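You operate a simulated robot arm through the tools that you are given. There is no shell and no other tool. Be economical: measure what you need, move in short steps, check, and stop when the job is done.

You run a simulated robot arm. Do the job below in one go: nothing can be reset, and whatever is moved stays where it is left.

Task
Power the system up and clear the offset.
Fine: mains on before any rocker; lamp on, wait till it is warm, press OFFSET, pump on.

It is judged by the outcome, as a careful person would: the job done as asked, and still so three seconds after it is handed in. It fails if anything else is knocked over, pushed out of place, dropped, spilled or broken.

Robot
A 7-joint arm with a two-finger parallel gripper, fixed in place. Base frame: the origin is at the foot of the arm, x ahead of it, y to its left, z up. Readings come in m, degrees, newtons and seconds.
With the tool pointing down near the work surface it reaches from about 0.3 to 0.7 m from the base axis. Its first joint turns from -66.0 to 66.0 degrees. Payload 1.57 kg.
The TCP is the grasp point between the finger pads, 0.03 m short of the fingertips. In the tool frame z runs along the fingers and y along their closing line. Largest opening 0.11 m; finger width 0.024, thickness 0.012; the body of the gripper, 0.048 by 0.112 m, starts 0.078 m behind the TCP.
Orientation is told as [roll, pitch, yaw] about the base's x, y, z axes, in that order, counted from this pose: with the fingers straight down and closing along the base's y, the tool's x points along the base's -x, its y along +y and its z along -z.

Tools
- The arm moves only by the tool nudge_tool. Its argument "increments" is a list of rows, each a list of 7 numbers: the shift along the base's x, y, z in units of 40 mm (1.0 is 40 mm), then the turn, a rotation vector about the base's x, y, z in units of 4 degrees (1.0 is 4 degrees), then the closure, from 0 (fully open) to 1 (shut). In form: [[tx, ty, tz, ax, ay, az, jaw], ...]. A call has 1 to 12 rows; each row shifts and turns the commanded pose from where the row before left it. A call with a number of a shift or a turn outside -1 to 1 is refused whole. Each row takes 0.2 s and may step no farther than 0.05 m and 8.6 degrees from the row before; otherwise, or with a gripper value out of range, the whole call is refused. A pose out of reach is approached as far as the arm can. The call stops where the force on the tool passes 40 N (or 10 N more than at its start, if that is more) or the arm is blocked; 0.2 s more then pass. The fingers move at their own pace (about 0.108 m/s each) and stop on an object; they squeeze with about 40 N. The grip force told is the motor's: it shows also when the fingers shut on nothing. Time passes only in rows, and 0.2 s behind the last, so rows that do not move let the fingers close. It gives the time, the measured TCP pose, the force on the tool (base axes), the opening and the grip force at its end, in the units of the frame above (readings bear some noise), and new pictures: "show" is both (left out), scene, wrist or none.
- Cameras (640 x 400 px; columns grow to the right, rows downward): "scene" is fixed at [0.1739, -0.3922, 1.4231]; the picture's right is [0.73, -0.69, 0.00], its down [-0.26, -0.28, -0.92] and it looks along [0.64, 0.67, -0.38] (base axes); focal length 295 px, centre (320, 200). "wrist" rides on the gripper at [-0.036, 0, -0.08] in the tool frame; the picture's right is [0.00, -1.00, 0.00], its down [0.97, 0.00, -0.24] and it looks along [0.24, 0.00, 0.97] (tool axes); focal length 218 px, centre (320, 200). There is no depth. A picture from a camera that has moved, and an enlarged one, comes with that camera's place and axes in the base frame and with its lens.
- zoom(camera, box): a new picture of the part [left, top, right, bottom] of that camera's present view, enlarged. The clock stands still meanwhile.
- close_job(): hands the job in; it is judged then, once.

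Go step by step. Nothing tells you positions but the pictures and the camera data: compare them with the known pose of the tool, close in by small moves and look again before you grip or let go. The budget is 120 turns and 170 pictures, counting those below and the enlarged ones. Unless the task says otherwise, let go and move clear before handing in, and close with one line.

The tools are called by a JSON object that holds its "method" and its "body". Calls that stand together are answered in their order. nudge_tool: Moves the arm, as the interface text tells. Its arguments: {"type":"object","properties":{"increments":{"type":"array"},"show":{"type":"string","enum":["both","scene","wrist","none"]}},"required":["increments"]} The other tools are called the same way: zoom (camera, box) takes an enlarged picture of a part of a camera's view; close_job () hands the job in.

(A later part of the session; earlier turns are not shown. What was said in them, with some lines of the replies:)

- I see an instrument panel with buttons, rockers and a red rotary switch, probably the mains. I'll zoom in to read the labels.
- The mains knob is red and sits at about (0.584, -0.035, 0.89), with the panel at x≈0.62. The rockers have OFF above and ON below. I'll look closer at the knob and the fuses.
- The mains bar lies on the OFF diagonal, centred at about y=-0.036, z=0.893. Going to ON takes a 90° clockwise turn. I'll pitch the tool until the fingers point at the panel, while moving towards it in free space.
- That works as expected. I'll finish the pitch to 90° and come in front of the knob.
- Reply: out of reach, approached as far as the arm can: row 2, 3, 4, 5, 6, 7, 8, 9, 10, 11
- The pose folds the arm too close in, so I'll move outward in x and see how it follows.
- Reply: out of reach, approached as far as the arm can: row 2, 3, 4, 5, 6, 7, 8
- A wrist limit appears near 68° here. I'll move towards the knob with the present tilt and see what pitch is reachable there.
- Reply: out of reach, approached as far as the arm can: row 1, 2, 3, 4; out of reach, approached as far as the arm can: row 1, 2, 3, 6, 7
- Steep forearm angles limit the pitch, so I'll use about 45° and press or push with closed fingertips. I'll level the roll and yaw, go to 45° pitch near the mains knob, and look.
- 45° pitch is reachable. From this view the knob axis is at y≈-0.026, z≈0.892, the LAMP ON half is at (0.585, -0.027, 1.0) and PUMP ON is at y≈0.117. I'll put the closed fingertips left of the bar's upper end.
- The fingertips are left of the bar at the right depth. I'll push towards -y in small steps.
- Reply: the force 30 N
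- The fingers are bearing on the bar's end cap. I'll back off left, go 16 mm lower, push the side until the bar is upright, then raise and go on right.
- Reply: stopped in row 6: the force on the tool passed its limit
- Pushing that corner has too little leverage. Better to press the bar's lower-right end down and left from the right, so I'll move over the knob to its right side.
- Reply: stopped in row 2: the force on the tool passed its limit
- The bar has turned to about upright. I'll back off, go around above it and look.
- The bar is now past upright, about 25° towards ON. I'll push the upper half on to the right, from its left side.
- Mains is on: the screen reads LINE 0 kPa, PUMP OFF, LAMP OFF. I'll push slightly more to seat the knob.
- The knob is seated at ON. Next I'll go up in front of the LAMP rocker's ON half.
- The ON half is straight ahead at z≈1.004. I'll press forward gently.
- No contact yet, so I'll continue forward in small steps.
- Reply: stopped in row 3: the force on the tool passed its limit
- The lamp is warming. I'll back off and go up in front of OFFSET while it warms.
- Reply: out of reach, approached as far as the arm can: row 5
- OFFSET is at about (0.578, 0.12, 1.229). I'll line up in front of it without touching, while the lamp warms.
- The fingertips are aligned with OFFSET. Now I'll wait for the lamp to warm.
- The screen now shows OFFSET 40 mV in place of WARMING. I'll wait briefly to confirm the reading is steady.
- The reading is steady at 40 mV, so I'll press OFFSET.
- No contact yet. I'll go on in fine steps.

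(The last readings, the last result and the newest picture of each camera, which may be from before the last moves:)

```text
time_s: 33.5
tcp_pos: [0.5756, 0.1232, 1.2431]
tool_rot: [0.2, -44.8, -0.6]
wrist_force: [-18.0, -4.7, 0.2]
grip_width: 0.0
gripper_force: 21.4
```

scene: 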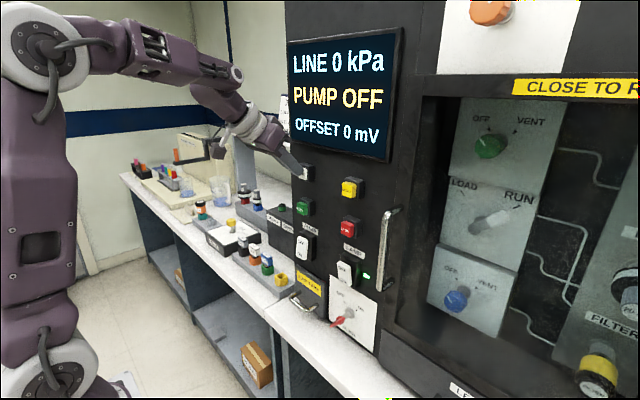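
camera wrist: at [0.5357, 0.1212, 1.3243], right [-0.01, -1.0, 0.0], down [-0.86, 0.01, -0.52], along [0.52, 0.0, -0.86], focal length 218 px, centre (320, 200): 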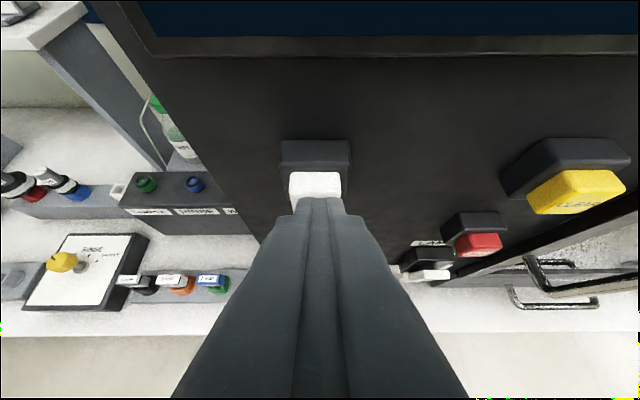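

The offset is 0 mV. I'll back off and go down in front of the PUMP rocker's ON half.

{"method": "nudge_tool", "body": {"increments": [[-0.9, 0, 0, 0, 0, 0, 1], [-0.9, 0, 0, 0, 0, 0, 1], [-0.3, 0, -0.8, 0, 0, 0, 1], [0, 0, -0.9, 0, 0, 0, 1], [0, 0, -0.9, 0, 0, 0, 1], [0, 0, -0.9, 0, 0, 0, 1], [0, 0, -0.9, 0, 0, 0, 1], [0, 0, -0.9, 0, 0, 0, 1], [0.4, -0.08, -0.35, 0, 0, 0, 1]]}}

```text
time_s: 35.5
tcp_pos: [0.5084, 0.1211, 1.0124]
tool_rot: [0.2, -44.9, -0.6]
wrist_force: [-0.1, -0.1, -0.2]
grip_width: 0.0
gripper_force: 21.3
camera wrist: at [0.4775, 0.1201, 1.0952], right [-0.01, -1.0, 0.0], down [-0.86, 0.01, -0.52], along [0.52, 0.0, -0.86], focal length 218 px, centre (320, 200)
```

scene: 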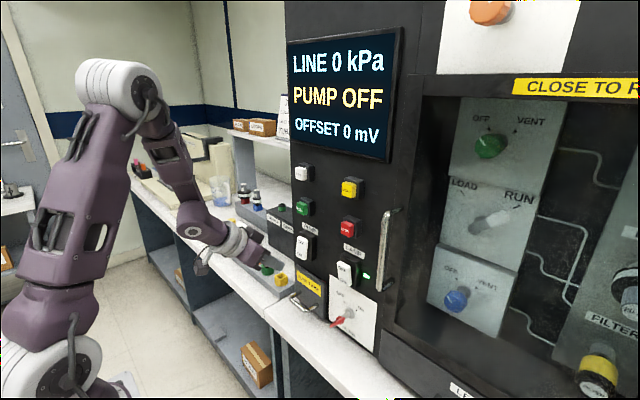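
wrist: 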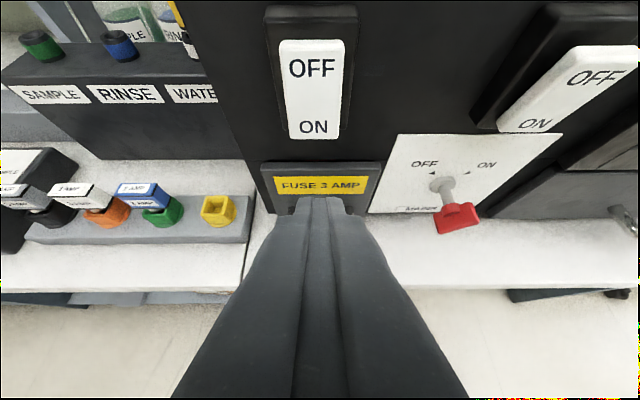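

The fingers are aligned with PUMP ON, so I'll press forward.

{"method": "nudge_tool", "body": {"increments": [[0.5, 0.05, 0.13, 0, 0, 0, 1], [0.5, 0, 0, 0, 0, 0, 1], [0.3, 0, 0, 0, 0, 0, 1], [0.1, 0, 0, 0, 0, 0, 1], [0.1, 0, 0, 0, 0, 0, 1]], "show": "scene"}}

```text
time_s: 36.7
tcp_pos: [0.5661, 0.1247, 1.0184]
tool_rot: [0.3, -44.7, -0.6]
wrist_force: [-35.8, -3.2, 1.7]
grip_width: 0.0
gripper_force: 20.7
```

scene: 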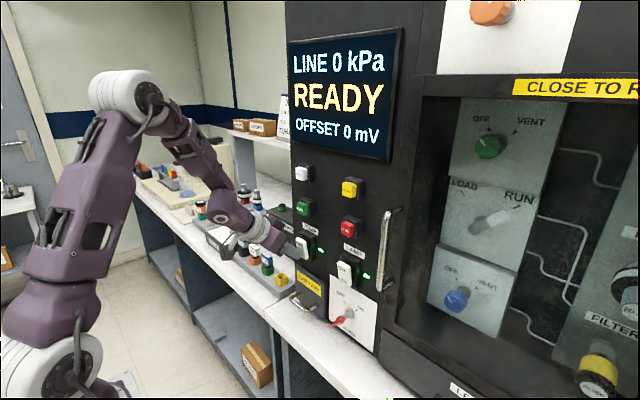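

The screen shows READY with the pump lamp lit. I'll retract and check that everything holds.

{"method": "nudge_tool", "body": {"increments": [[-0.9, 0, 0, 0, 0, 0, 1], [-0.9, 0, 0.2, 0, 0, 0, 1], [-0.3, 0, 0.8, 0, 0, 0, 1], [0, 0, 0.8, 0, 0, 0, 1], [0, 0, 0.5, 0, 0, 0, 1], [0, 0, 0, 0, 0, 0, 1], [0, 0, 0, 0, 0, 0, 1], [0, 0, 0, 0, 0, 0, 1], [0, 0, 0, 0, 0, 0, 1], [0, 0, 0, 0, 0, 0, 1], [0, 0, 0, 0, 0, 0, 1], [0, 0, 0, 0, 0, 0, 1]]}}

```text
time_s: 39.3
tcp_pos: [0.4838, 0.124, 1.1132]
tool_rot: [0.3, -44.8, -0.6]
wrist_force: [0.6, 0.8, -0.4]
grip_width: 0.0001
gripper_force: 20.7
camera wrist: at [0.453, 0.122, 1.1962], right [-0.01, -1.0, 0.0], down [-0.86, 0.01, -0.52], along [0.52, 0.0, -0.86], focal length 218 px, centre (320, 200)
```

scene: 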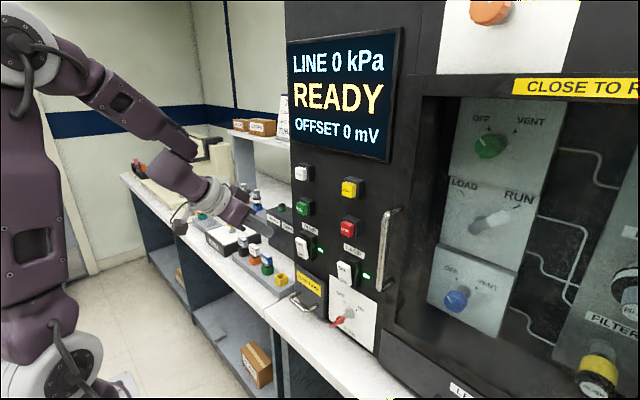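
wrist: 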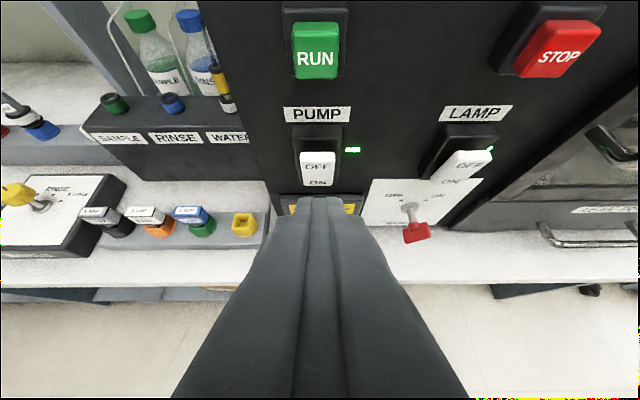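

The system holds at READY with the offset at 0 mV and both rocker lamps lit. The arm is clear, so I'll hand it in.

{"method": "close_job", "body": {}}

```text
The job is handed in.
```

The system is up: mains on, lamp warmed, offset cleared from 40 to 0 mV, then pump on, and the screen reads READY.
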